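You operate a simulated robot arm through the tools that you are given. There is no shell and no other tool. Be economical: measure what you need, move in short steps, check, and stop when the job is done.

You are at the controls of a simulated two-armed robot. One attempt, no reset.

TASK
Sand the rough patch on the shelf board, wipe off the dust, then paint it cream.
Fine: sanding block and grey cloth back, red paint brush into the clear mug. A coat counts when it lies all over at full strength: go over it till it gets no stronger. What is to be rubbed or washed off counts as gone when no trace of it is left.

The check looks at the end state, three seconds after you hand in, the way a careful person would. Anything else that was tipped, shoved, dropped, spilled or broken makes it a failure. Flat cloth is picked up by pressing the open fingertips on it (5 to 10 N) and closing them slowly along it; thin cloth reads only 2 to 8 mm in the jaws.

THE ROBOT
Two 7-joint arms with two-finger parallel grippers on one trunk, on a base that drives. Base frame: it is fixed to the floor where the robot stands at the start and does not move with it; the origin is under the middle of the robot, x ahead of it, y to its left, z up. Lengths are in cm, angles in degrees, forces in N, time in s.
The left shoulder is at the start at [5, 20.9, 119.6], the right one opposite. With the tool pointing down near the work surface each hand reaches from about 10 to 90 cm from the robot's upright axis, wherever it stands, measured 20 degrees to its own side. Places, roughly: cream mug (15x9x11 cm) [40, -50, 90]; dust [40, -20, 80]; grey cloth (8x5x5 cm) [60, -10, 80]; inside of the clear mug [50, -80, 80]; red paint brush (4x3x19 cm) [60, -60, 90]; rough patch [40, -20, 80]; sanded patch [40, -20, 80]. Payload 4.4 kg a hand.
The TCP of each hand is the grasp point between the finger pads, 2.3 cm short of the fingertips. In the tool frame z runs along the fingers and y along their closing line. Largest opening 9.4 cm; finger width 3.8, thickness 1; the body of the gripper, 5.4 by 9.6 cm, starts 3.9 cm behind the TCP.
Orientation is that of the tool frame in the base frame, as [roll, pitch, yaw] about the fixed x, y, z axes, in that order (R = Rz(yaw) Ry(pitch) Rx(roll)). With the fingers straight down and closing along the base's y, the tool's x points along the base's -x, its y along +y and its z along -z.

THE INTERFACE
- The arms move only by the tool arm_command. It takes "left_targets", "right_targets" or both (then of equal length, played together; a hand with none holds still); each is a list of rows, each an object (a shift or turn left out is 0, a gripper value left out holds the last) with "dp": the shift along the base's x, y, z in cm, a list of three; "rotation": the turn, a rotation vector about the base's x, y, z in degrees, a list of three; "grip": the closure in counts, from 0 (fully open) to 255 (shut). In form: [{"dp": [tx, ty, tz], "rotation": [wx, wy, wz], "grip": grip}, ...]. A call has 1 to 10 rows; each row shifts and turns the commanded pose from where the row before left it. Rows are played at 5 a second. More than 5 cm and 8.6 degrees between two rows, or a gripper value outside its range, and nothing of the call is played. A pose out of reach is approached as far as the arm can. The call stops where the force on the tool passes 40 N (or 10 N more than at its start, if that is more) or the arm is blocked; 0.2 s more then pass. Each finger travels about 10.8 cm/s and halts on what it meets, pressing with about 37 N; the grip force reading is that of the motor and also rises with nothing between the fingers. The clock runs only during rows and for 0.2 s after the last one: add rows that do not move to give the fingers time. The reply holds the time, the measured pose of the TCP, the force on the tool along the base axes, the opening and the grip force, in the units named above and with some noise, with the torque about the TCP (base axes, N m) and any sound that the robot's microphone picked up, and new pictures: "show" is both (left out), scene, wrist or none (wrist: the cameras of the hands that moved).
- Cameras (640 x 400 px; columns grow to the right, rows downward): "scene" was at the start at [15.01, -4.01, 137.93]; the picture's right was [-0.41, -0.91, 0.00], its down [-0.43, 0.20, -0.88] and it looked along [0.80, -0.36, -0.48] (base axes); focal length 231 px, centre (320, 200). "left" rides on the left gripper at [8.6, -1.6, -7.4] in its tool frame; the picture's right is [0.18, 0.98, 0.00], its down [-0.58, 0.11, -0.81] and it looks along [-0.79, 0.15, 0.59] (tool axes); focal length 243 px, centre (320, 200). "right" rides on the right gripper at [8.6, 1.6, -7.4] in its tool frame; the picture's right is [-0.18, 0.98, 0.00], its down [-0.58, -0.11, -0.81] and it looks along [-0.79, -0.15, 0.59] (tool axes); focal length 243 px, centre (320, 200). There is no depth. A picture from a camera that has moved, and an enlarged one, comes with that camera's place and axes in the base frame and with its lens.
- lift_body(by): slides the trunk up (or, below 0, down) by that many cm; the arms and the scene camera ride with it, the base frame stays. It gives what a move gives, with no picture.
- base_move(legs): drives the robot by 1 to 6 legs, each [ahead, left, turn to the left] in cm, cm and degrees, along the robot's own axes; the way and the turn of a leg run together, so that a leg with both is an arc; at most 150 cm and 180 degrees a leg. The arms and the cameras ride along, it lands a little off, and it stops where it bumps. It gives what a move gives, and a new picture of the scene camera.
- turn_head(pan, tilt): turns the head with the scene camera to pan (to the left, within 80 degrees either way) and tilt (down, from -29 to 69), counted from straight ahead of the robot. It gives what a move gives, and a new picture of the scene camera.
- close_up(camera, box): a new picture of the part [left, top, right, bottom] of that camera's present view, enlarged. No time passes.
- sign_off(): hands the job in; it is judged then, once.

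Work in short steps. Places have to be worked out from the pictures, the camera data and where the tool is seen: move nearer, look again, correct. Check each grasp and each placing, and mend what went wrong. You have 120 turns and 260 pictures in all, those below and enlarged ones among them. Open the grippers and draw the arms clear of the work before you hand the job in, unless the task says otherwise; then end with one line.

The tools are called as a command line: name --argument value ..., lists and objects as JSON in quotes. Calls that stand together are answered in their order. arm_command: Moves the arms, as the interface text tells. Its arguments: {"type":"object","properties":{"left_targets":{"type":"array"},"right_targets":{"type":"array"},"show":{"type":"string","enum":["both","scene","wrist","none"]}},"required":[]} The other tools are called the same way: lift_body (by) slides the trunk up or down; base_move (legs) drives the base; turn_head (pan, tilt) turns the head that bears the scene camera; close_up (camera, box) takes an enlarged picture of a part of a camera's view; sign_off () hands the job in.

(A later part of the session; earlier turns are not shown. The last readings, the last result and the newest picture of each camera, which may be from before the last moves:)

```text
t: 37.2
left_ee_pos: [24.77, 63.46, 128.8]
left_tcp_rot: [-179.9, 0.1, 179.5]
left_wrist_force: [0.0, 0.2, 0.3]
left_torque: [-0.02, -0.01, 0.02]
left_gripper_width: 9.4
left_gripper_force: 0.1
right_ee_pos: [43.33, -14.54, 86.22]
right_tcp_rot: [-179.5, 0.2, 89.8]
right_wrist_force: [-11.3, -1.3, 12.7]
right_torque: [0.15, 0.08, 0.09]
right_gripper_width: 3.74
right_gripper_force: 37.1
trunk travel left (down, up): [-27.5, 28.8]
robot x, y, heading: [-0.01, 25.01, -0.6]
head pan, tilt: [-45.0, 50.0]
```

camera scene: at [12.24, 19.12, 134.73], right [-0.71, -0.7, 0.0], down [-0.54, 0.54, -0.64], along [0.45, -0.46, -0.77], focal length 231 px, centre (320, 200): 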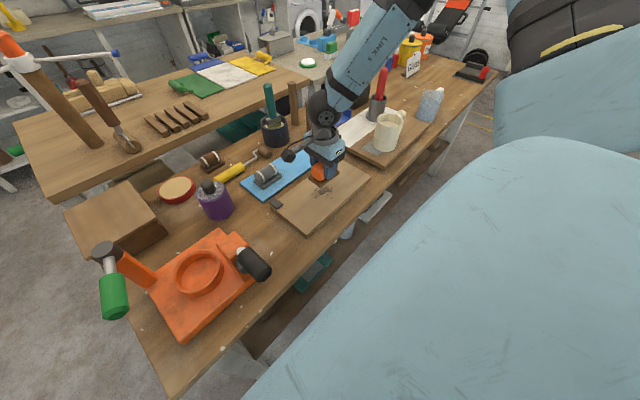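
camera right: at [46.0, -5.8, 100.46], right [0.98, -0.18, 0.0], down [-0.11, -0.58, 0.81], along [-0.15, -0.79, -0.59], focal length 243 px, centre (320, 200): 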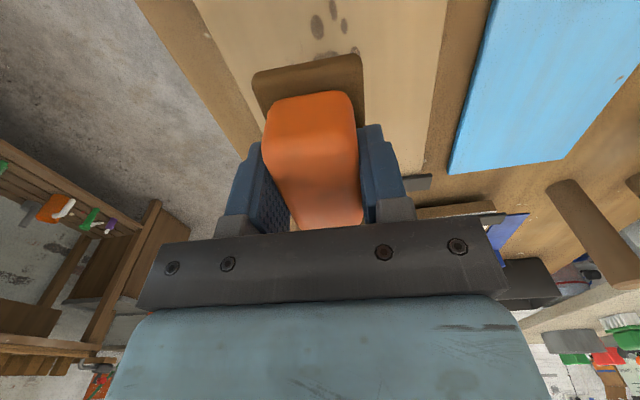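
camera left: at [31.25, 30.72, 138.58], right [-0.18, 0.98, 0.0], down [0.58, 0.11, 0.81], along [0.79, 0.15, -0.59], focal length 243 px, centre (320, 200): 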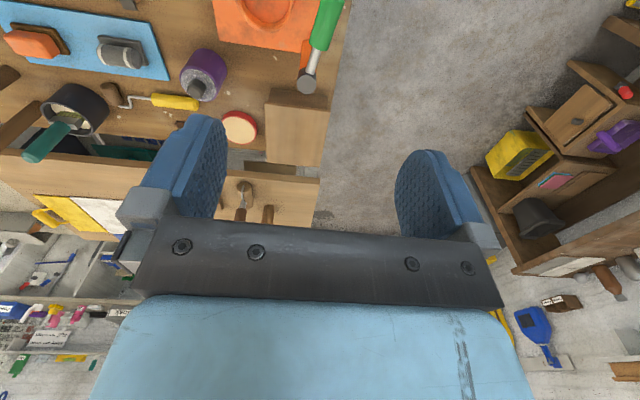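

About 12 N now, which is good. I'll rub over a wider pattern, then look.

arm_command --right_targets '[{"dp": [1.5, 0, 0]}, {"dp": [1.5, 0, 0]}, {"dp": [0, 1.5, 0]}, {"dp": [-1.5, 0, 0]}, {"dp": [-1.5, 0, 0]}, {"dp": [-1.5, 0, 0]}, {"dp": [0, -1.5, 0]}, {"dp": [0, -1.5, 0]}, {"dp": [1.5, 0, 0]}, {"dp": [1.5, 0, 0]}]' --show "none"

arm_command --right_targets '[{"dp": [1.5, 0, 0]}, {"dp": [1, 0, 0]}, {"dp": [0, 1.5, 0]}, {"dp": [-1.5, 0, 0]}, {"dp": [-1.5, 0, 0]}, {"dp": [-1.5, 0, 0]}, {"dp": [-1, 0, 0]}, {"dp": [1.5, 0, 0]}, {"dp": [1.5, 0, 0]}, {"dp": [0, 0, 3]}]' --show "none"

arm_command --right_targets '[{"dp": [3, -2, 3]}, {"dp": [3, -3, 2]}, {"dp": [4, -2, 0]}, {"dp": [4, -2, 0]}]' --show "none"

close_up --camera "scene" --box '[240, 140, 400, 240]'

```text
t: 39.4
left_ee_pos: [24.79, 63.49, 128.67]
left_tcp_rot: [-180.0, 0.0, 179.6]
left_wrist_force: [0.0, 0.0, -0.3]
left_torque: [-0.02, 0.03, 0.02]
left_gripper_width: 9.38
left_gripper_force: 0.0
right_ee_pos: [44.82, -16.18, 86.23]
right_tcp_rot: [-179.6, 0.2, 89.9]
right_wrist_force: [-12.1, -3.5, 15.1]
right_torque: [0.17, 0.1, 0.11]
right_gripper_width: 3.75
right_gripper_force: 36.7
trunk travel left (down, up): [-27.5, 28.8]
robot x, y, heading: [0.13, 25.09, -0.5]
head pan, tilt: [-45.0, 50.0]
```

```text
t: 41.6
left_ee_pos: [24.65, 63.55, 128.67]
left_tcp_rot: [180.0, 0.1, 179.7]
left_wrist_force: [-0.6, -0.5, -0.2]
left_torque: [0.0, -0.02, -0.02]
left_gripper_width: 9.41
left_gripper_force: 0.0
right_ee_pos: [45.07, -14.49, 89.13]
right_tcp_rot: [-179.7, 0.2, 90.0]
right_wrist_force: [-1.1, 0.4, -1.2]
right_torque: [-0.03, -0.02, -0.01]
right_gripper_width: 3.75
right_gripper_force: 36.7
trunk travel left (down, up): [-27.5, 28.8]
robot x, y, heading: [-0.04, 25.05, 0.1]
head pan, tilt: [-45.0, 50.0]
```

```text
t: 42.6
left_ee_pos: [24.99, 63.47, 128.61]
left_tcp_rot: [-180.0, 0.0, 179.6]
left_wrist_force: [-0.3, -0.3, -0.7]
left_torque: [-0.03, 0.02, -0.01]
left_gripper_width: 9.41
left_gripper_force: 0.0
right_ee_pos: [59.33, -23.54, 94.16]
right_tcp_rot: [-179.5, 0.2, 89.9]
right_wrist_force: [-0.3, 0.6, 0.2]
right_torque: [0.0, -0.03, 0.02]
right_gripper_width: 3.77
right_gripper_force: 37.1
trunk travel left (down, up): [-27.5, 28.8]
robot x, y, heading: [-0.01, 24.87, -0.4]
head pan, tilt: [-45.0, 50.0]
```

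```text
4.00 times, centred on (320, 190) of scene
camera zoom: at [12.3, 19.09, 134.72], right [-0.71, -0.7, 0.0], down [-0.54, 0.55, -0.64], along [0.45, -0.46, -0.77], focal length 925 px, centre (320, 240)
```

zoom: 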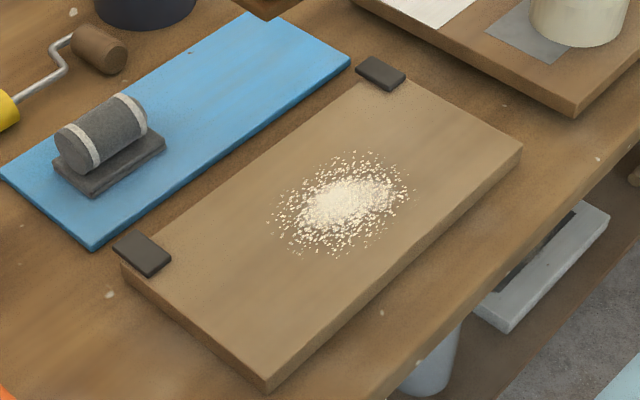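

The rough marks turned into pale dust with no dark spots visible. I'll return the block to its place at (62.74,-22.64).

arm_command --right_targets '[{"dp": [3.4, 0.9, 0], "rotation": [0, -0.4, 0]}, {"dp": [0, 0, -3]}, {"dp": [0, 0, -3]}, {"dp": [0, 0, -2]}, {"dp": [0, 0, -0.5]}, {"dp": [0, 0, -0.3]}, {"dp": [0, 0, -0.2]}]' --show "wrist"

```text
t: 44.2
left_ee_pos: [24.89, 63.49, 128.68]
left_tcp_rot: [180.0, 0.1, 179.6]
left_wrist_force: [-0.1, -0.7, 0.2]
left_torque: [0.03, -0.05, -0.01]
left_gripper_width: 9.4
left_gripper_force: 0.2
right_ee_pos: [62.62, -22.65, 85.08]
right_tcp_rot: [179.9, 0.1, 89.9]
right_wrist_force: [-0.1, 0.0, -0.5]
right_torque: [0.0, -0.01, 0.01]
right_gripper_width: 3.75
right_gripper_force: 36.8
trunk travel left (down, up): [-27.5, 28.8]
robot x, y, heading: [-0.1, 24.81, -0.5]
head pan, tilt: [-45.0, 50.0]
camera right: at [64.22, -13.94, 92.56], right [0.98, -0.19, 0.0], down [-0.11, -0.58, 0.81], along [-0.15, -0.79, -0.59], focal length 243 px, centre (320, 200)
```

right: 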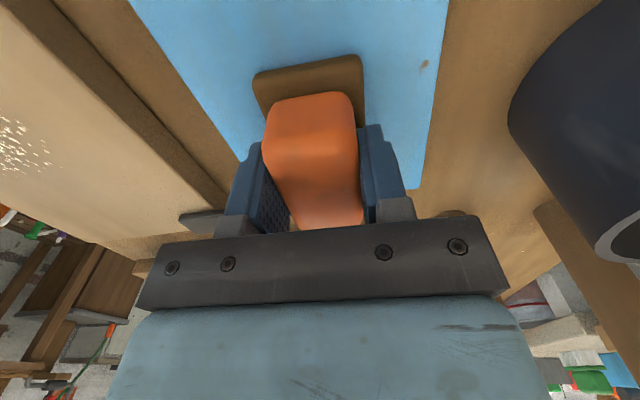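

Just above the tray surface. I'll lower the last fraction, release and rise.

arm_command --right_targets '[{"dp": [0.1, 0, -0.12]}, {"grip": 200}, {"grip": 100}, {"grip": 0}, {"grip": 0}, {"dp": [0, 0, 3]}, {"dp": [0, 0, 4]}, {"dp": [0, 0, 4]}]' --show "wrist"

```text
t: 46.0
left_ee_pos: [24.69, 63.46, 128.74]
left_tcp_rot: [-179.9, 0.1, 179.7]
left_wrist_force: [0.1, -0.1, 0.1]
left_torque: [0.02, -0.04, 0.04]
left_gripper_width: 9.41
left_gripper_force: 0.1
right_ee_pos: [62.37, -22.66, 96.06]
right_tcp_rot: [180.0, 0.0, 89.9]
right_wrist_force: [-0.4, -0.8, 0.1]
right_torque: [-0.01, -0.02, 0.0]
right_gripper_width: 9.4
right_gripper_force: 0.0
trunk travel left (down, up): [-27.5, 28.8]
robot x, y, heading: [0.01, 24.86, -0.4]
head pan, tilt: [-45.0, 50.0]
camera right: at [64.14, -13.92, 103.46], right [0.98, -0.19, 0.0], down [-0.11, -0.58, 0.81], along [-0.15, -0.79, -0.59], focal length 243 px, centre (320, 200)
```

right: 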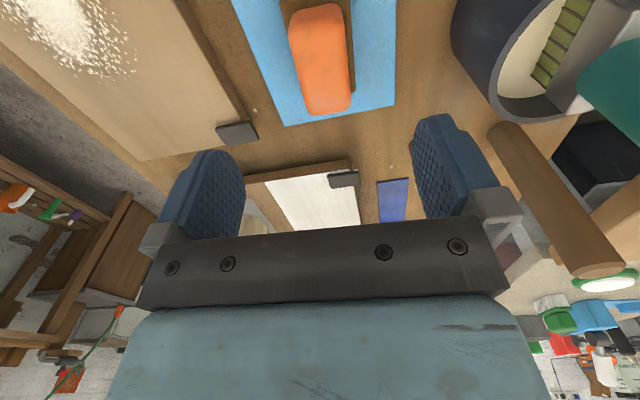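

The block sits back on its spot. Next I'll move above the grey cloth, near (62.6,-6.5).

arm_command --right_targets '[{"dp": [0, 4, 0]}, {"dp": [0, 4, 0]}, {"dp": [0.2, 4, 0]}, {"dp": [0, 4, -2]}, {"dp": [0, 0, -2]}]' --show "wrist"

close_up --camera "scene" --box '[200, 120, 360, 220]'

```text
t: 47.2
left_ee_pos: [24.93, 63.29, 128.74]
left_tcp_rot: [180.0, 0.0, 179.6]
left_wrist_force: [1.8, 0.3, 0.5]
left_torque: [0.03, -0.01, 0.03]
left_gripper_width: 9.39
left_gripper_force: 0.0
right_ee_pos: [62.79, -6.56, 91.96]
right_tcp_rot: [180.0, 0.2, 89.9]
right_wrist_force: [0.1, -0.2, -0.4]
right_torque: [0.02, -0.01, -0.02]
right_gripper_width: 9.4
right_gripper_force: 0.1
trunk travel left (down, up): [-27.5, 28.8]
robot x, y, heading: [0.16, 24.81, -0.6]
head pan, tilt: [-45.0, 50.0]
camera right: at [64.48, 2.08, 99.4], right [0.98, -0.19, 0.0], down [-0.11, -0.58, 0.81], along [-0.15, -0.79, -0.59], focal length 243 px, centre (320, 200)
```

right: 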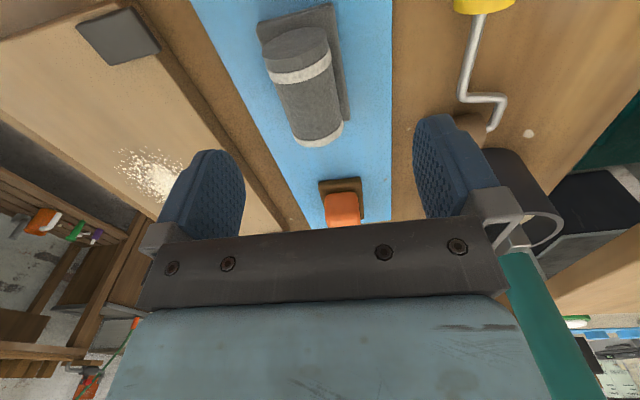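

```text
4.00 times, centred on (280, 170) of scene
camera zoom: at [12.23, 19.04, 134.73], right [-0.71, -0.7, 0.0], down [-0.54, 0.55, -0.64], along [0.45, -0.46, -0.77], focal length 925 px, centre (480, 320)
```

zoom: 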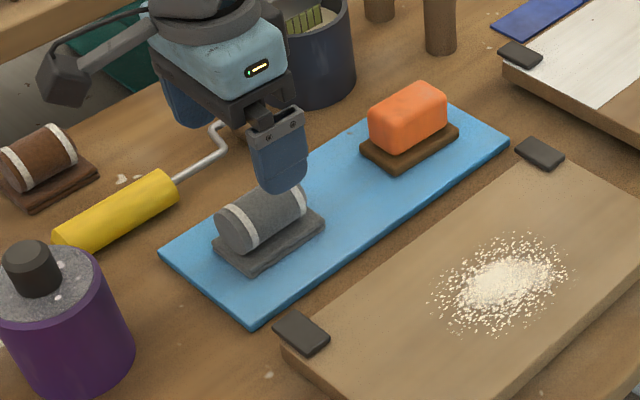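

The roll is centred at about (62.1,-6.3). I'll shift slightly, lower and grip it.

arm_command --right_targets '[{"dp": [-0.65, 0.3, -2]}, {"dp": [0, 0, -3]}, {"dp": [0, 0, -2.1]}, {"dp": [0, 0, 0], "grip": 100}, {"dp": [0, 0, 0], "grip": 180}, {"dp": [0, 0, 0], "grip": 255}, {"dp": [0, 0, 0], "grip": 255}, {"dp": [0, 0, 0], "grip": 255}]' --show "wrist"

```text
t: 49.0
left_ee_pos: [24.94, 63.4, 128.62]
left_tcp_rot: [179.9, -0.1, 179.6]
left_wrist_force: [-0.3, -0.4, 0.2]
left_torque: [0.01, 0.05, -0.01]
left_gripper_width: 9.41
left_gripper_force: 0.1
right_ee_pos: [59.94, -8.16, 87.59]
right_tcp_rot: [180.0, 0.1, 90.0]
right_wrist_force: [-0.4, -0.4, 0.7]
right_torque: [-0.02, 0.03, -0.01]
right_gripper_width: 3.72
right_gripper_force: 37.1
right hand out of reach, approached as far as the arm can: row 1, 2, 3
trunk travel left (down, up): [-27.5, 28.8]
robot x, y, heading: [0.21, 24.85, -0.5]
head pan, tilt: [-45.0, 50.0]
camera right: at [61.63, 0.56, 95.11], right [0.98, -0.19, 0.0], down [-0.11, -0.58, 0.81], along [-0.15, -0.79, -0.59], focal length 243 px, centre (320, 200)
```

right: 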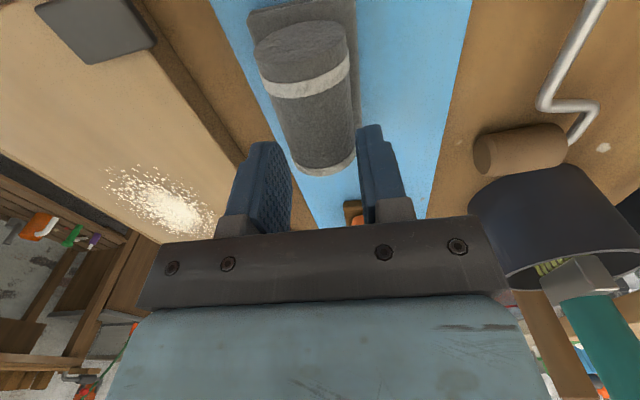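

The arm hit its reach limit and only pinched the top of the roll. I'll release, rise and drive the base further left.

arm_command --right_targets '[{"grip": 150}, {"grip": 0}, {"grip": 0}, {"dp": [0, 0, 4]}, {"dp": [0, 0, 4]}, {"dp": [0, 0, 4]}, {"dp": [0, 0, 4]}]' --show "none"

base_move --legs '[[0, 15, 0]]'

close_up --camera "right" --box '[0, 0, 640, 400]'

```text
t: 50.6
left_ee_pos: [24.69, 63.42, 128.75]
left_tcp_rot: [-179.9, 0.1, 179.7]
left_wrist_force: [-0.4, 0.3, -0.5]
left_torque: [0.01, 0.01, -0.01]
left_gripper_width: 9.4
left_gripper_force: 0.0
right_ee_pos: [59.77, -8.04, 103.69]
right_tcp_rot: [-180.0, 0.1, 89.8]
right_wrist_force: [-1.1, 0.4, -0.6]
right_torque: [-0.01, -0.04, 0.0]
right_gripper_width: 9.4
right_gripper_force: 0.0
trunk travel left (down, up): [-27.5, 28.8]
robot x, y, heading: [0.12, 25.03, -0.2]
head pan, tilt: [-45.0, 50.0]
```

```text
t: 52.6
left_ee_pos: [24.79, 78.74, 128.66]
left_tcp_rot: [180.0, -0.1, 179.7]
left_wrist_force: [0.1, -0.7, -0.5]
left_torque: [0.0, -0.01, 0.01]
left_gripper_width: 9.41
left_gripper_force: 0.0
right_ee_pos: [60.07, 7.07, 103.58]
right_tcp_rot: [180.0, 0.1, 89.9]
right_wrist_force: [0.3, -0.5, -0.5]
right_torque: [0.0, -0.01, 0.04]
right_gripper_width: 9.36
right_gripper_force: 0.0
trunk travel left (down, up): [-27.5, 28.8]
robot x, y, heading: [0.45, 40.74, -0.2]
head pan, tilt: [-45.0, 50.0]
camera scene: at [12.31, 34.31, 134.73], right [-0.71, -0.7, 0.0], down [-0.54, 0.54, -0.64], along [0.45, -0.46, -0.77], focal length 231 px, centre (320, 200)
```

scene: 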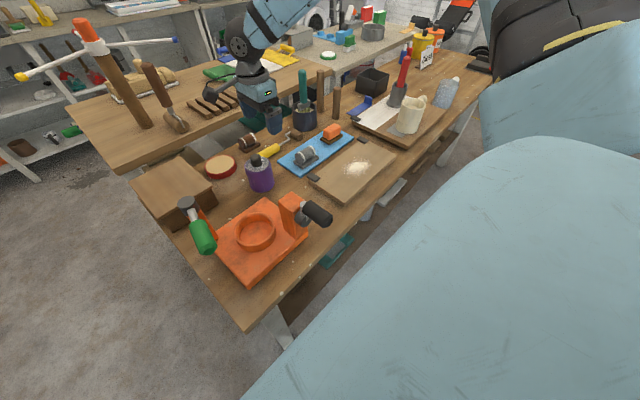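

```text
1.00 times, centred on (320, 200) of right (not enlarged: the box is as wide or as high as the picture)
camera zoom: at [61.74, 15.77, 111.14], right [0.98, -0.19, 0.0], down [-0.11, -0.58, 0.81], along [-0.15, -0.79, -0.59], focal length 243 px, centre (320, 200)
```

zoom: 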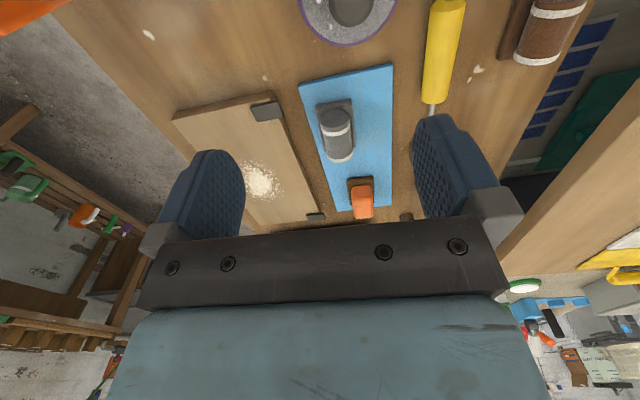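

The cloth was dragged about 2 cm toward the robot, to x≈60 (home was about x 62.2, y -6.2), and is still upright on the tray. I'll move above it and look.

arm_command --right_targets '[{"dp": [0, -4, 0]}, {"dp": [0, -4, 0]}, {"dp": [0, -4, -2]}, {"dp": [0, -1.2, -4]}, {"dp": [0, 0, -4]}]' --show "wrist"

close_up --camera "scene" --box '[240, 90, 400, 190]'

```text
t: 53.8
left_ee_pos: [24.92, 78.7, 128.6]
left_tcp_rot: [-180.0, 0.0, 179.8]
left_wrist_force: [0.1, 0.0, 0.5]
left_torque: [0.0, 0.02, 0.02]
left_gripper_width: 9.38
left_gripper_force: 0.1
right_ee_pos: [60.1, -6.18, 93.5]
right_tcp_rot: [-179.8, 0.2, 89.9]
right_wrist_force: [0.4, -0.1, -0.4]
right_torque: [0.0, 0.0, -0.01]
right_gripper_width: 9.39
right_gripper_force: 0.0
trunk travel left (down, up): [-27.5, 28.8]
robot x, y, heading: [0.26, 39.98, -0.4]
head pan, tilt: [-45.0, 50.0]
camera right: at [61.85, 2.47, 101.04], right [0.98, -0.19, 0.0], down [-0.11, -0.58, 0.81], along [-0.15, -0.79, -0.59], focal length 243 px, centre (320, 200)
```

right: 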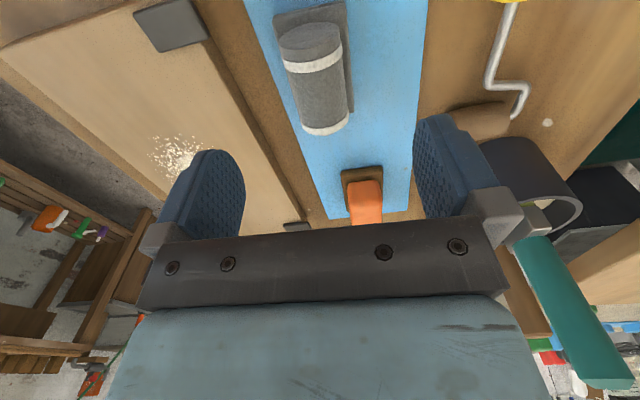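

```text
4.00 times, centred on (320, 140) of scene
camera zoom: at [12.41, 34.28, 134.72], right [-0.71, -0.7, 0.0], down [-0.54, 0.55, -0.64], along [0.45, -0.46, -0.77], focal length 925 px, centre (320, 440)
```

zoom: 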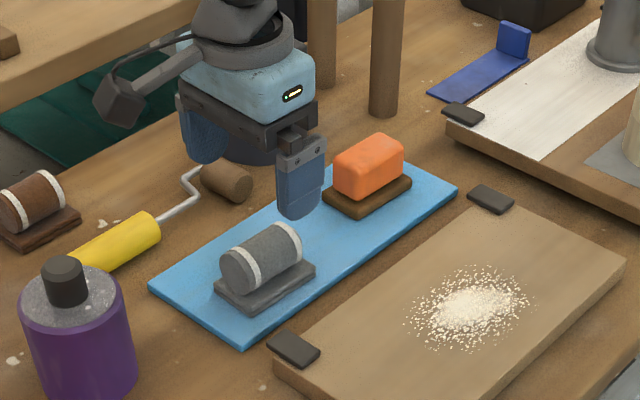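

The roll is at x≈59.9, y about -3.3 to -10. I'll lower over its centre and close.

arm_command --right_targets '[{"dp": [-0.2, -0.4, -3]}, {"dp": [0, 0, -3]}, {"dp": [0, 0, -2.8]}, {"dp": [0, 0, 0]}]' --show "wrist"

```text
t: 54.8
left_ee_pos: [24.85, 78.75, 128.72]
left_tcp_rot: [-179.9, 0.0, 179.8]
left_wrist_force: [0.0, 0.1, 0.1]
left_torque: [0.0, -0.05, 0.03]
left_gripper_width: 9.4
left_gripper_force: 0.0
right_ee_pos: [59.94, -6.44, 84.98]
right_tcp_rot: [180.0, 0.0, 90.0]
right_wrist_force: [0.3, 0.7, 0.0]
right_torque: [-0.01, 0.0, 0.01]
right_gripper_width: 9.38
right_gripper_force: 0.1
trunk travel left (down, up): [-27.5, 28.8]
robot x, y, heading: [0.19, 40.09, -0.4]
head pan, tilt: [-45.0, 50.0]
camera right: at [61.56, 2.16, 92.36], right [0.98, -0.19, 0.0], down [-0.11, -0.58, 0.81], along [-0.15, -0.79, -0.59], focal length 243 px, centre (320, 200)
```

right: 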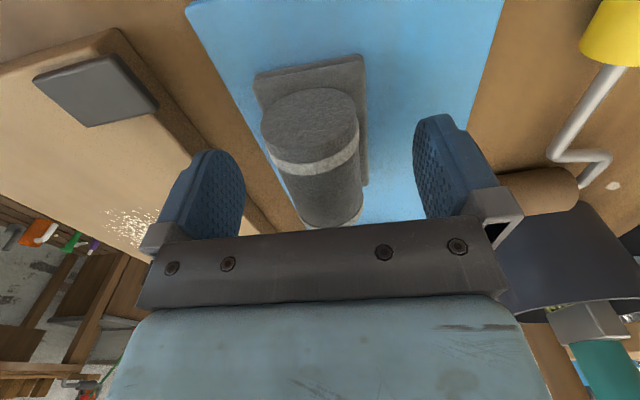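

Well placed around the roll. Closing and lifting.

arm_command --right_targets '[{"grip": 120}, {"grip": 180}, {"grip": 255}, {"grip": 255}, {"grip": 255}]' --show "none"

arm_command --right_targets '[{"dp": [0, 0, 2]}, {"dp": [0, 0, 3]}, {"dp": [0, 0, 3]}]' --show "both"

```text
t: 56.0
left_ee_pos: [24.95, 78.65, 128.7]
left_tcp_rot: [179.9, 0.0, 179.6]
left_wrist_force: [0.2, -0.6, -0.1]
left_torque: [0.03, -0.01, 0.02]
left_gripper_width: 9.39
left_gripper_force: 0.0
right_ee_pos: [59.93, -6.44, 84.89]
right_tcp_rot: [-179.9, 0.1, 89.9]
right_wrist_force: [-0.5, -0.3, 0.6]
right_torque: [0.04, -0.02, 0.02]
right_gripper_width: 3.71
right_gripper_force: 37.5
trunk travel left (down, up): [-27.5, 28.8]
robot x, y, heading: [0.23, 40.1, -0.3]
head pan, tilt: [-45.0, 50.0]
```

```text
t: 56.8
left_ee_pos: [24.82, 78.72, 128.58]
left_tcp_rot: [-179.9, 0.0, 179.6]
left_wrist_force: [-0.4, 0.0, 0.5]
left_torque: [0.0, -0.02, 0.02]
left_gripper_width: 9.38
left_gripper_force: 0.0
right_ee_pos: [59.76, -6.48, 92.97]
right_tcp_rot: [-179.9, 0.1, 89.8]
right_wrist_force: [0.0, 0.5, -0.5]
right_torque: [0.0, -0.01, 0.0]
right_gripper_width: 3.73
right_gripper_force: 37.0
trunk travel left (down, up): [-27.5, 28.8]
robot x, y, heading: [0.54, 40.24, -0.4]
head pan, tilt: [-45.0, 50.0]
camera scene: at [12.24, 34.33, 134.73], right [-0.71, -0.7, 0.0], down [-0.54, 0.54, -0.64], along [0.45, -0.46, -0.77], focal length 231 px, centre (320, 200)
camera right: at [61.47, 2.15, 100.43], right [0.98, -0.18, 0.0], down [-0.11, -0.58, 0.81], along [-0.15, -0.79, -0.59], focal length 243 px, centre (320, 200)
```

scene: 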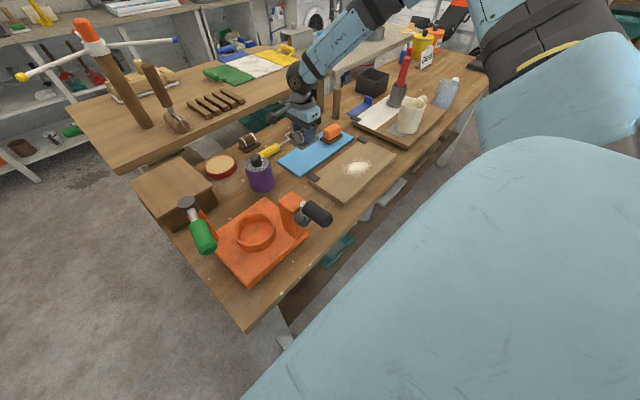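
right: 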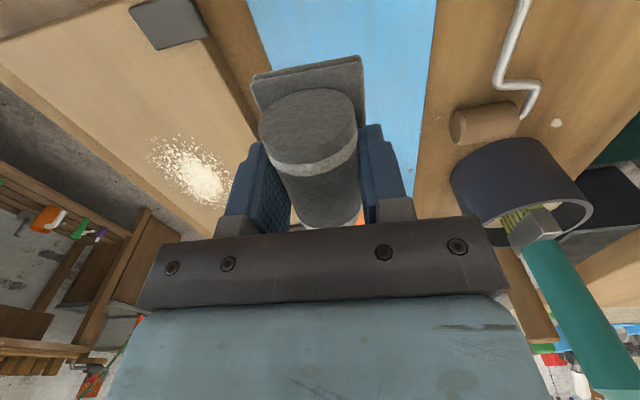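

Cloth is held. I'll move over the dust (about x 41–49, y -10 to -21) and descend close to the board.

arm_command --right_targets '[{"dp": [-3.7, -2, 0]}, {"dp": [-3.7, -2, 0]}, {"dp": [-3.7, -2, 0]}, {"dp": [-3.7, -2, 0]}, {"dp": [0, 0, -3]}, {"dp": [0, 0, -3]}, {"dp": [0, 0, -0.5]}, {"dp": [0, 0, -0.2]}, {"dp": [0, 0, 0]}]' --show "none"

```text
t: 58.8
left_ee_pos: [24.9, 78.63, 128.61]
left_tcp_rot: [-179.9, -0.2, 179.7]
left_wrist_force: [-0.9, -0.3, -0.2]
left_torque: [0.0, 0.0, 0.0]
left_gripper_width: 9.39
left_gripper_force: 0.1
right_ee_pos: [44.96, -14.53, 86.01]
right_tcp_rot: [-180.0, 0.0, 89.9]
right_wrist_force: [0.5, -0.5, -1.0]
right_torque: [0.04, 0.01, -0.01]
right_gripper_width: 3.74
right_gripper_force: 37.3
trunk travel left (down, up): [-27.5, 28.8]
robot x, y, heading: [-0.01, 40.26, -0.2]
head pan, tilt: [-45.0, 50.0]
```

arm_command --right_targets '[{"dp": [0, 0, -0.15]}, {"dp": [0, 0, -0.1]}, {"dp": [0, 0, 0]}]' --show "none"

```text
t: 59.6
left_ee_pos: [24.81, 78.71, 128.69]
left_tcp_rot: [-179.9, 0.1, 179.7]
left_wrist_force: [-0.2, 0.1, 0.3]
left_torque: [0.02, 0.0, -0.02]
left_gripper_width: 9.41
left_gripper_force: 0.1
right_ee_pos: [44.92, -14.48, 85.99]
right_tcp_rot: [179.8, 0.1, 89.9]
right_wrist_force: [-2.5, -2.9, 13.4]
right_torque: [0.41, 0.19, 0.1]
right_gripper_width: 3.73
right_gripper_force: 36.9
trunk travel left (down, up): [-27.5, 28.8]
robot x, y, heading: [0.05, 40.34, 0.0]
head pan, tilt: [-45.0, 50.0]
```

13 N contact. Wiping in strokes over the dust area.

arm_command --right_targets '[{"dp": [1.5, 0, 0]}, {"dp": [1.5, 0, 0]}, {"dp": [1, 0, 0]}, {"dp": [0, 2, 0]}, {"dp": [-2, 0, 0]}, {"dp": [-2, 0, 0]}, {"dp": [-2, 0, 0]}, {"dp": [-2, 0, 0]}, {"dp": [0, -2, 0]}, {"dp": [0, -2, 0]}]' --show "none"

arm_command --right_targets '[{"dp": [2, 0, 0]}, {"dp": [2, 0, 0]}, {"dp": [2, 0, 0]}, {"dp": [2, 0, 0]}, {"dp": [0, -2, 0]}, {"dp": [-2, 0, 0]}, {"dp": [-2, 0, 0]}, {"dp": [-2, 0, 0]}, {"dp": [-2, 0, 0]}, {"dp": [0, -2, 0]}]' --show "none"

arm_command --right_targets '[{"dp": [2, 0, 0]}, {"dp": [2, 0, 0]}, {"dp": [2, 0, 0]}, {"dp": [2, 0, 0]}, {"dp": [0, 2, 0]}, {"dp": [-2, 1, 0]}, {"dp": [-2, 1, 0]}, {"dp": [-2, 1, 0]}, {"dp": [0, 0, 3]}]' --show "none"

arm_command --right_targets '[{"dp": [3, 2, 3]}, {"dp": [4, 2, 1]}, {"dp": [4, 2, 0]}, {"dp": [4, 2, 0]}]' --show "none"

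close_up --camera "scene" --box '[280, 110, 440, 210]'

```text
t: 61.8
left_ee_pos: [24.78, 78.76, 128.66]
left_tcp_rot: [-179.8, 0.0, 179.8]
left_wrist_force: [-0.4, -0.5, -0.6]
left_torque: [0.01, -0.02, -0.01]
left_gripper_width: 9.39
left_gripper_force: 0.1
right_ee_pos: [40.94, -16.39, 85.98]
right_tcp_rot: [179.9, 0.0, 90.0]
right_wrist_force: [-0.5, 5.7, 12.9]
right_torque: [0.41, -0.08, 0.03]
right_gripper_width: 3.76
right_gripper_force: 36.5
trunk travel left (down, up): [-27.5, 28.8]
robot x, y, heading: [0.13, 40.07, -0.3]
head pan, tilt: [-45.0, 50.0]
```

```text
t: 64.0
left_ee_pos: [24.91, 78.84, 128.65]
left_tcp_rot: [-179.9, 0.1, 179.7]
left_wrist_force: [-0.2, 0.0, 0.1]
left_torque: [0.02, 0.01, -0.03]
left_gripper_width: 9.41
left_gripper_force: 0.0
right_ee_pos: [40.96, -20.36, 85.88]
right_tcp_rot: [-180.0, 0.1, 89.9]
right_wrist_force: [-0.5, 4.9, 7.2]
right_torque: [0.1, 0.27, -0.12]
right_gripper_width: 3.74
right_gripper_force: 36.8
trunk travel left (down, up): [-27.5, 28.8]
robot x, y, heading: [0.17, 40.11, -0.2]
head pan, tilt: [-45.0, 50.0]
```

```text
t: 66.0
left_ee_pos: [24.83, 78.76, 128.63]
left_tcp_rot: [179.9, 0.2, 179.7]
left_wrist_force: [0.4, 1.4, 0.9]
left_torque: [0.0, -0.04, -0.02]
left_gripper_width: 9.39
left_gripper_force: 0.2
right_ee_pos: [42.9, -15.46, 88.8]
right_tcp_rot: [-179.9, 0.1, 89.9]
right_wrist_force: [-0.2, -0.2, -1.0]
right_torque: [-0.02, -0.02, 0.01]
right_gripper_width: 3.75
right_gripper_force: 36.9
trunk travel left (down, up): [-27.5, 28.8]
robot x, y, heading: [-0.25, 40.11, -0.3]
head pan, tilt: [-45.0, 50.0]
```

```text
t: 67.0
left_ee_pos: [25.07, 78.81, 128.59]
left_tcp_rot: [-179.9, -0.1, 179.7]
left_wrist_force: [0.4, 0.0, 0.3]
left_torque: [-0.01, -0.02, 0.0]
left_gripper_width: 9.39
left_gripper_force: 0.1
right_ee_pos: [58.17, -7.41, 92.74]
right_tcp_rot: [-179.8, 0.1, 89.9]
right_wrist_force: [0.1, -1.1, -1.1]
right_torque: [-0.02, 0.0, -0.04]
right_gripper_width: 3.79
right_gripper_force: 36.9
trunk travel left (down, up): [-27.5, 28.8]
robot x, y, heading: [0.06, 40.03, -0.3]
head pan, tilt: [-45.0, 50.0]
```

```text
4.00 times, centred on (360, 160) of scene
camera zoom: at [12.47, 34.42, 134.71], right [-0.71, -0.7, 0.0], down [-0.54, 0.54, -0.64], along [0.45, -0.46, -0.77], focal length 925 px, centre (160, 360)
```

zoom: 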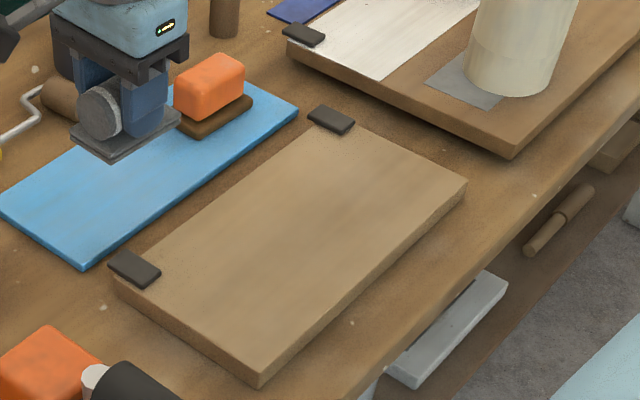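

The board looks clean. I'll zoom tighter to check for faint traces before putting the cloth back.

close_up --camera "scene" --box '[325, 140, 389, 180]'

```text
10.00 times, centred on (357, 160) of scene
camera zoom: at [12.47, 34.42, 134.71], right [-0.71, -0.7, 0.0], down [-0.54, 0.54, -0.64], along [0.45, -0.46, -0.77], focal length 2312 px, centre (-50, 600)
```

zoom: 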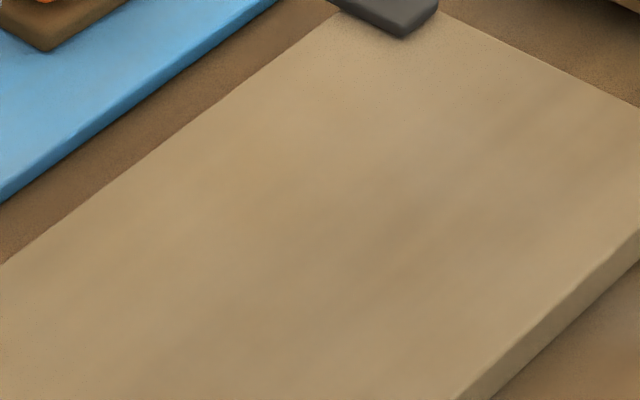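

No trace left. I'll return the cloth to its home (62.2,-6.4).

arm_command --right_targets '[{"dp": [2, 0.5, 0]}, {"dp": [2.05, 0.5, 0]}, {"dp": [0, 0, -3]}, {"dp": [0, 0, -3]}, {"dp": [0, 0, -1.2]}, {"dp": [0, 0, -0.4]}]' --show "wrist"

```text
t: 68.4
left_ee_pos: [24.91, 78.7, 128.69]
left_tcp_rot: [180.0, 0.0, 179.7]
left_wrist_force: [-0.5, 0.4, -0.2]
left_torque: [0.02, -0.01, 0.01]
left_gripper_width: 9.41
left_gripper_force: 0.0
right_ee_pos: [62.16, -6.51, 85.23]
right_tcp_rot: [-179.9, 0.1, 89.8]
right_wrist_force: [-0.3, -0.4, -0.8]
right_torque: [-0.01, -0.01, 0.04]
right_gripper_width: 3.78
right_gripper_force: 36.7
trunk travel left (down, up): [-27.5, 28.8]
robot x, y, heading: [0.2, 40.01, -0.5]
head pan, tilt: [-45.0, 50.0]
camera right: at [63.83, 2.19, 92.78], right [0.98, -0.19, 0.0], down [-0.11, -0.58, 0.81], along [-0.15, -0.79, -0.59], focal length 243 px, centre (320, 200)
```

right: 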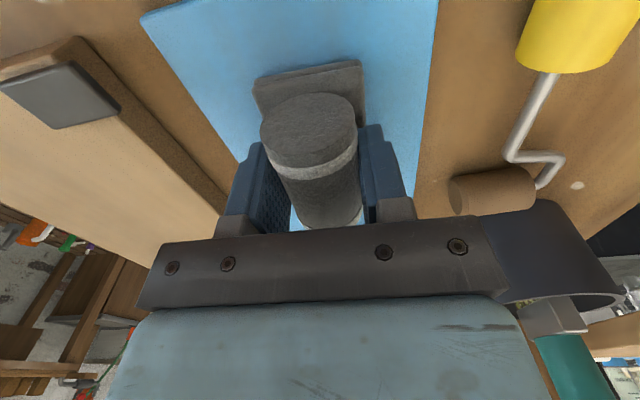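

Lower the last 3 mm, release and rise.

arm_command --right_targets '[{"dp": [0, 0, -0.25]}, {"dp": [0, 0, 0]}, {"grip": 180}, {"grip": 80}, {"grip": 0}, {"grip": 0}, {"dp": [0, 0, 4]}, {"dp": [0, 0, 4]}, {"dp": [0, 0, 4]}, {"dp": [0, 0, 4]}]' --show "both"

arm_command --right_targets '[{"dp": [-4, 0, 3]}, {"dp": [-4, 0, 3]}, {"dp": [-4, 0, 3]}, {"dp": [-4, 0, 3]}]' --show "none"

```text
t: 70.6
left_ee_pos: [24.76, 78.64, 128.7]
left_tcp_rot: [-179.9, 0.1, 179.6]
left_wrist_force: [-0.4, -0.4, 0.7]
left_torque: [-0.03, -0.01, -0.01]
left_gripper_width: 9.38
left_gripper_force: 0.0
right_ee_pos: [62.04, -6.5, 101.17]
right_tcp_rot: [-180.0, 0.2, 89.9]
right_wrist_force: [-0.5, -0.1, -0.6]
right_torque: [-0.01, 0.0, -0.05]
right_gripper_width: 9.4
right_gripper_force: 0.0
trunk travel left (down, up): [-27.5, 28.8]
robot x, y, heading: [0.12, 40.22, -0.5]
head pan, tilt: [-45.0, 50.0]
camera scene: at [12.21, 34.36, 134.74], right [-0.71, -0.7, 0.0], down [-0.54, 0.54, -0.64], along [0.45, -0.46, -0.77], focal length 231 px, centre (320, 200)
camera right: at [63.74, 2.24, 108.67], right [0.98, -0.19, 0.0], down [-0.11, -0.58, 0.81], along [-0.15, -0.79, -0.59], focal length 243 px, centre (320, 200)
```

scene: 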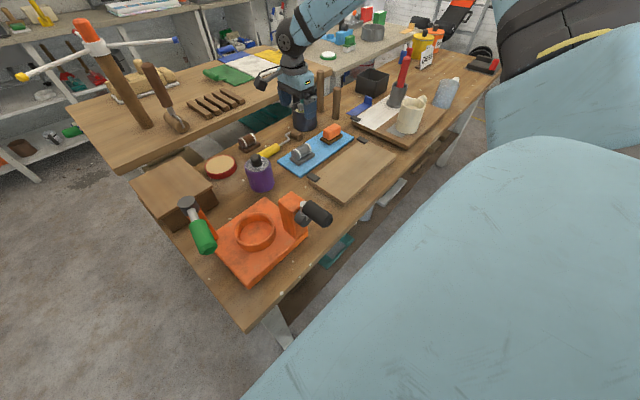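
right: 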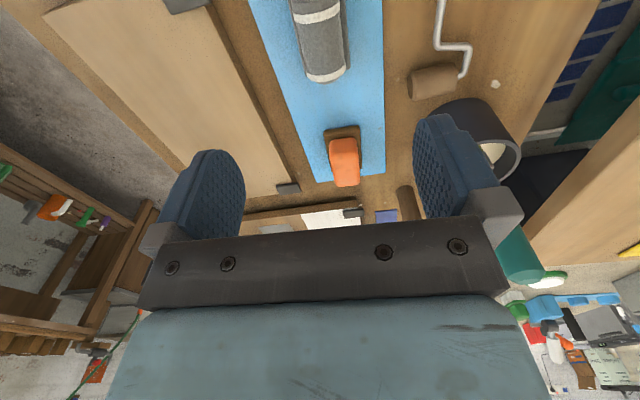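

```text
t: 71.6
left_ee_pos: [24.58, 78.58, 128.67]
left_tcp_rot: [-179.9, 0.1, 179.7]
left_wrist_force: [-0.3, -0.4, 0.1]
left_torque: [0.03, 0.0, 0.03]
left_gripper_width: 9.39
left_gripper_force: 0.0
right_ee_pos: [46.1, -6.49, 113.35]
right_tcp_rot: [179.8, 0.1, 89.9]
right_wrist_force: [0.3, 0.5, 0.0]
right_torque: [0.01, 0.02, 0.0]
right_gripper_width: 9.42
right_gripper_force: 0.0
trunk travel left (down, up): [-27.5, 28.8]
robot x, y, heading: [0.04, 39.75, -0.4]
head pan, tilt: [-45.0, 50.0]
```

Both tools are back in place. I'll drive the base back right by 40 cm and turn the hand to its neutral yaw for the brush.

base_move --legs '[[0, -40, 0]]'

arm_command --right_targets '[{"dp": [0, 0, 1], "rotation": [0, 0, 8.5]}, {"dp": [0, 0, 1], "rotation": [0, 0, 8.5]}, {"dp": [0, 0, 1], "rotation": [0, 0, 8.5]}, {"rotation": [0, 0, 8.5]}, {"rotation": [0, 0, 8.5]}, {"rotation": [0, 0, 8.5]}, {"rotation": [0, 0, 8.5]}, {"rotation": [0, 0, 8.5]}, {"rotation": [0, 0, 8.5]}, {"rotation": [0, 0, 8.5]}]' --show "none"

arm_command --right_targets '[{"dp": [0, -4, 0], "rotation": [0, 0, 5.1]}, {"dp": [0, -4, 0]}, {"dp": [0, -4, 0]}]' --show "wrist"

turn_head --pan -45 --tilt 35

```text
t: 75.7
left_ee_pos: [24.69, 38.6, 128.65]
left_tcp_rot: [-180.0, 0.0, 179.7]
left_wrist_force: [-0.7, 0.4, 0.4]
left_torque: [-0.01, -0.01, 0.04]
left_gripper_width: 9.4
left_gripper_force: 0.0
right_ee_pos: [46.02, -46.57, 113.18]
right_tcp_rot: [-180.0, 0.1, 90.1]
right_wrist_force: [-0.3, -0.5, 0.5]
right_torque: [-0.01, 0.0, 0.02]
right_gripper_width: 9.39
right_gripper_force: 0.1
trunk travel left (down, up): [-27.5, 28.8]
robot x, y, heading: [0.19, 0.17, -0.3]
head pan, tilt: [-45.0, 50.0]
camera scene: at [12.09, -5.79, 134.73], right [-0.71, -0.7, 0.0], down [-0.54, 0.54, -0.64], along [0.45, -0.46, -0.77], focal length 231 px, centre (320, 200)
```

scene: 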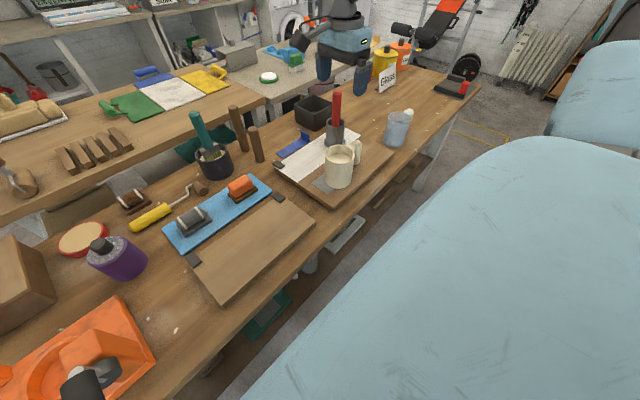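

```text
t: 77.9
left_ee_pos: [24.69, 38.67, 128.59]
left_tcp_rot: [-179.9, 0.0, 179.7]
left_wrist_force: [-0.1, 0.3, -0.2]
left_torque: [0.0, -0.01, 0.0]
left_gripper_width: 9.4
left_gripper_force: 0.0
right_ee_pos: [46.1, -46.54, 116.2]
right_tcp_rot: [-179.9, 0.1, 175.1]
right_wrist_force: [0.9, 0.0, 0.5]
right_torque: [-0.01, -0.02, 0.03]
right_gripper_width: 9.4
right_gripper_force: 0.1
trunk travel left (down, up): [-27.5, 28.8]
robot x, y, heading: [-0.26, 0.1, -0.3]
head pan, tilt: [-45.0, 50.0]
```

```text
t: 78.7
left_ee_pos: [24.52, 38.44, 128.78]
left_tcp_rot: [180.0, 0.0, 179.6]
left_wrist_force: [0.9, -0.2, 0.3]
left_torque: [0.0, -0.02, 0.0]
left_gripper_width: 9.39
left_gripper_force: 0.0
right_ee_pos: [46.2, -58.65, 116.13]
right_tcp_rot: [-179.9, 0.1, -179.8]
right_wrist_force: [0.5, -1.2, -0.3]
right_torque: [0.01, 0.01, -0.01]
right_gripper_width: 9.41
right_gripper_force: 0.0
trunk travel left (down, up): [-27.5, 28.8]
robot x, y, heading: [-0.27, 0.04, -0.2]
head pan, tilt: [-45.0, 50.0]
camera right: at [37.49, -57.1, 123.58], right [0.18, 0.98, 0.0], down [0.58, -0.11, 0.81], along [0.79, -0.15, -0.59], focal length 243 px, centre (320, 200)
```

right: 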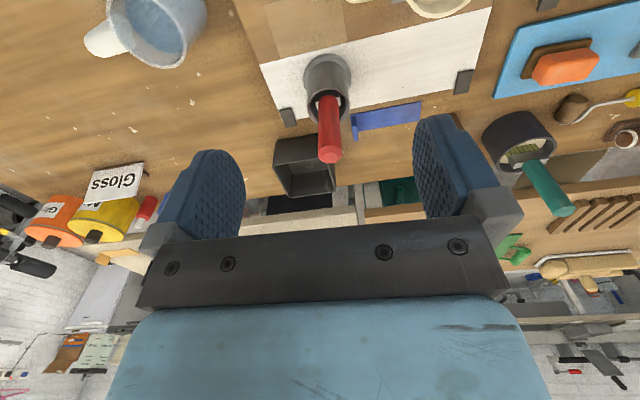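

```text
t: 79.5
left_ee_pos: [24.5, 38.71, 128.77]
left_tcp_rot: [180.0, 0.0, 179.7]
left_wrist_force: [0.5, -0.8, -0.2]
left_torque: [0.0, -0.01, 0.0]
left_gripper_width: 9.39
left_gripper_force: 0.0
right_ee_pos: [46.23, -58.54, 116.14]
right_tcp_rot: [-179.9, 0.2, -179.9]
right_wrist_force: [0.0, -0.4, -0.2]
right_torque: [-0.02, 0.02, 0.0]
right_gripper_width: 9.39
right_gripper_force: 0.1
trunk travel left (down, up): [-27.5, 28.8]
robot x, y, heading: [-0.3, 0.19, -0.5]
head pan, tilt: [-45.0, 35.0]
camera scene: at [12.87, -6.56, 136.9], right [-0.71, -0.7, 0.0], down [-0.4, 0.41, -0.82], along [0.58, -0.58, -0.57], focal length 231 px, centre (320, 200)
```

scene: 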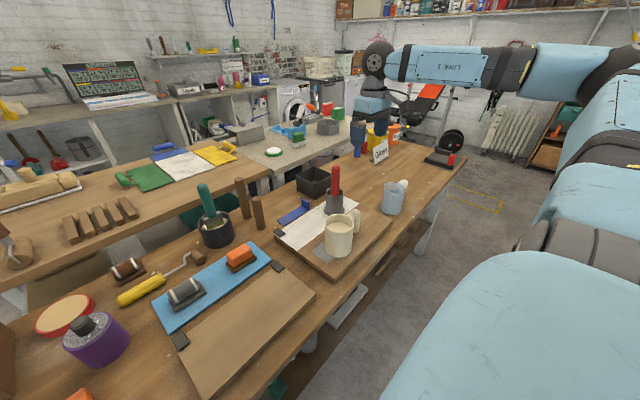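

The brush handle top is near (58.5,-59.9,101.5), standing upright. I'll move above it, still clear, and check the alignment.

arm_command --right_targets '[{"dp": [4.1, -0.5, 0]}, {"dp": [4.1, -0.4, 0]}, {"dp": [4.1, -0.4, -2]}, {"dp": [0, 0, -4]}]' --show "wrist"

close_up --camera "scene" --box '[260, 110, 420, 260]'

```text
t: 80.5
left_ee_pos: [24.6, 38.57, 128.69]
left_tcp_rot: [180.0, 0.0, 179.7]
left_wrist_force: [0.3, 0.5, 0.5]
left_torque: [0.01, -0.02, 0.04]
left_gripper_width: 9.38
left_gripper_force: 0.0
right_ee_pos: [58.4, -59.98, 110.08]
right_tcp_rot: [180.0, 0.1, -179.9]
right_wrist_force: [0.4, 1.1, -0.5]
right_torque: [0.0, -0.02, 0.01]
right_gripper_width: 9.4
right_gripper_force: 0.0
trunk travel left (down, up): [-27.5, 28.8]
robot x, y, heading: [-0.09, 0.1, -0.4]
head pan, tilt: [-45.0, 35.0]
camera right: at [49.8, -58.32, 117.57], right [0.18, 0.98, 0.0], down [0.58, -0.11, 0.81], along [0.79, -0.15, -0.59], focal length 243 px, centre (320, 200)
```

right: 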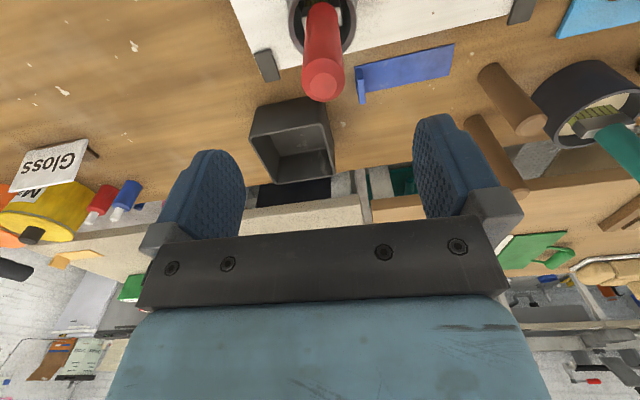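

```text
2.67 times, centred on (340, 185) of scene
camera zoom: at [12.84, -6.69, 136.91], right [-0.71, -0.7, 0.0], down [-0.4, 0.41, -0.82], along [0.58, -0.58, -0.57], focal length 617 px, centre (267, 240)
```

zoom: 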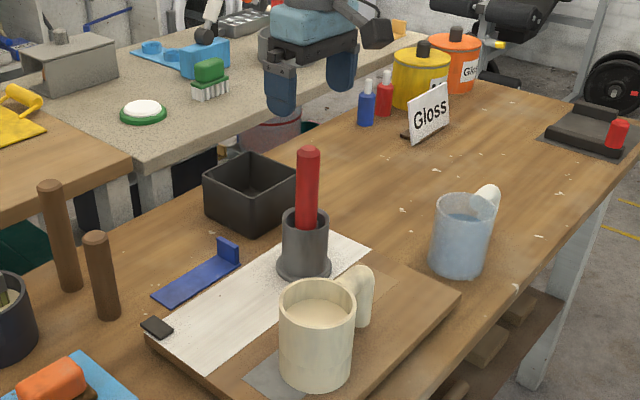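

The handle top is at about (58.2,-59.8), between the fingers. I'll descend to TCP z≈98.4.

arm_command --right_targets '[{"dp": [0, 0.2, -4]}, {"dp": [0, 0, -4]}, {"dp": [0, 0, -2]}]' --show "wrist"

close_up --camera "scene" --box '[280, 130, 400, 230]'

```text
t: 81.2
left_ee_pos: [24.7, 38.57, 128.67]
left_tcp_rot: [180.0, 0.0, 179.7]
left_wrist_force: [-0.1, -0.1, -0.3]
left_torque: [0.01, -0.01, -0.01]
left_gripper_width: 9.43
left_gripper_force: 0.0
right_ee_pos: [58.42, -59.61, 100.14]
right_tcp_rot: [-179.9, 0.1, -180.0]
right_wrist_force: [-0.6, -0.5, 0.1]
right_torque: [0.0, 0.01, 0.01]
right_gripper_width: 9.38
right_gripper_force: 0.0
trunk travel left (down, up): [-27.5, 28.8]
robot x, y, heading: [-0.09, 0.26, -0.4]
head pan, tilt: [-45.0, 35.0]
camera right: at [49.77, -57.94, 107.64], right [0.18, 0.98, 0.0], down [0.58, -0.11, 0.81], along [0.79, -0.15, -0.59], focal length 243 px, centre (320, 200)
```

right: 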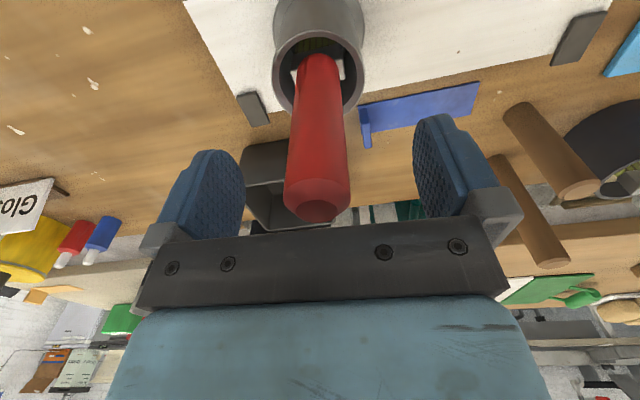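

```text
4.00 times, centred on (340, 180) of scene
camera zoom: at [12.9, -6.58, 136.9], right [-0.71, -0.7, 0.0], down [-0.4, 0.41, -0.82], along [0.58, -0.58, -0.57], focal length 925 px, centre (240, 280)
```

zoom: 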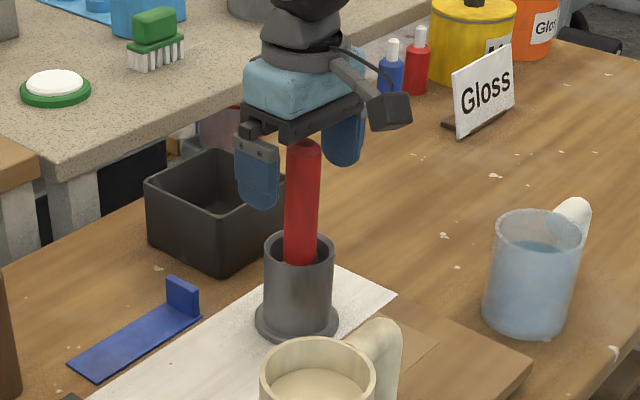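

The handle lies between the fingers. I'll go down 1.6 cm more and close.

arm_command --right_targets '[{"dp": [0.3, 0, -1.6]}, {"grip": 100}, {"grip": 180}, {"grip": 255}, {"grip": 255}, {"grip": 255}]' --show "wrist"

```text
t: 82.7
left_ee_pos: [24.65, 38.71, 128.67]
left_tcp_rot: [-180.0, 0.0, 179.7]
left_wrist_force: [0.3, 0.4, 0.4]
left_torque: [0.0, 0.03, 0.0]
left_gripper_width: 9.41
left_gripper_force: 0.0
right_ee_pos: [58.71, -59.62, 98.56]
right_tcp_rot: [-179.9, 0.1, -179.9]
right_wrist_force: [0.4, -0.5, -0.1]
right_torque: [0.0, -0.04, 0.01]
right_gripper_width: 2.89
right_gripper_force: 36.9
trunk travel left (down, up): [-27.5, 28.8]
robot x, y, heading: [0.03, 0.12, -0.1]
head pan, tilt: [-45.0, 35.0]
camera right: at [50.08, -57.97, 106.05], right [0.18, 0.98, 0.0], down [0.58, -0.11, 0.81], along [0.79, -0.15, -0.59], focal length 243 px, centre (320, 200)
```

right: 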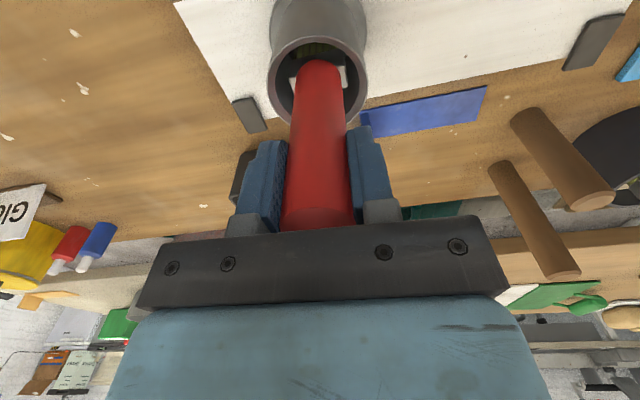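

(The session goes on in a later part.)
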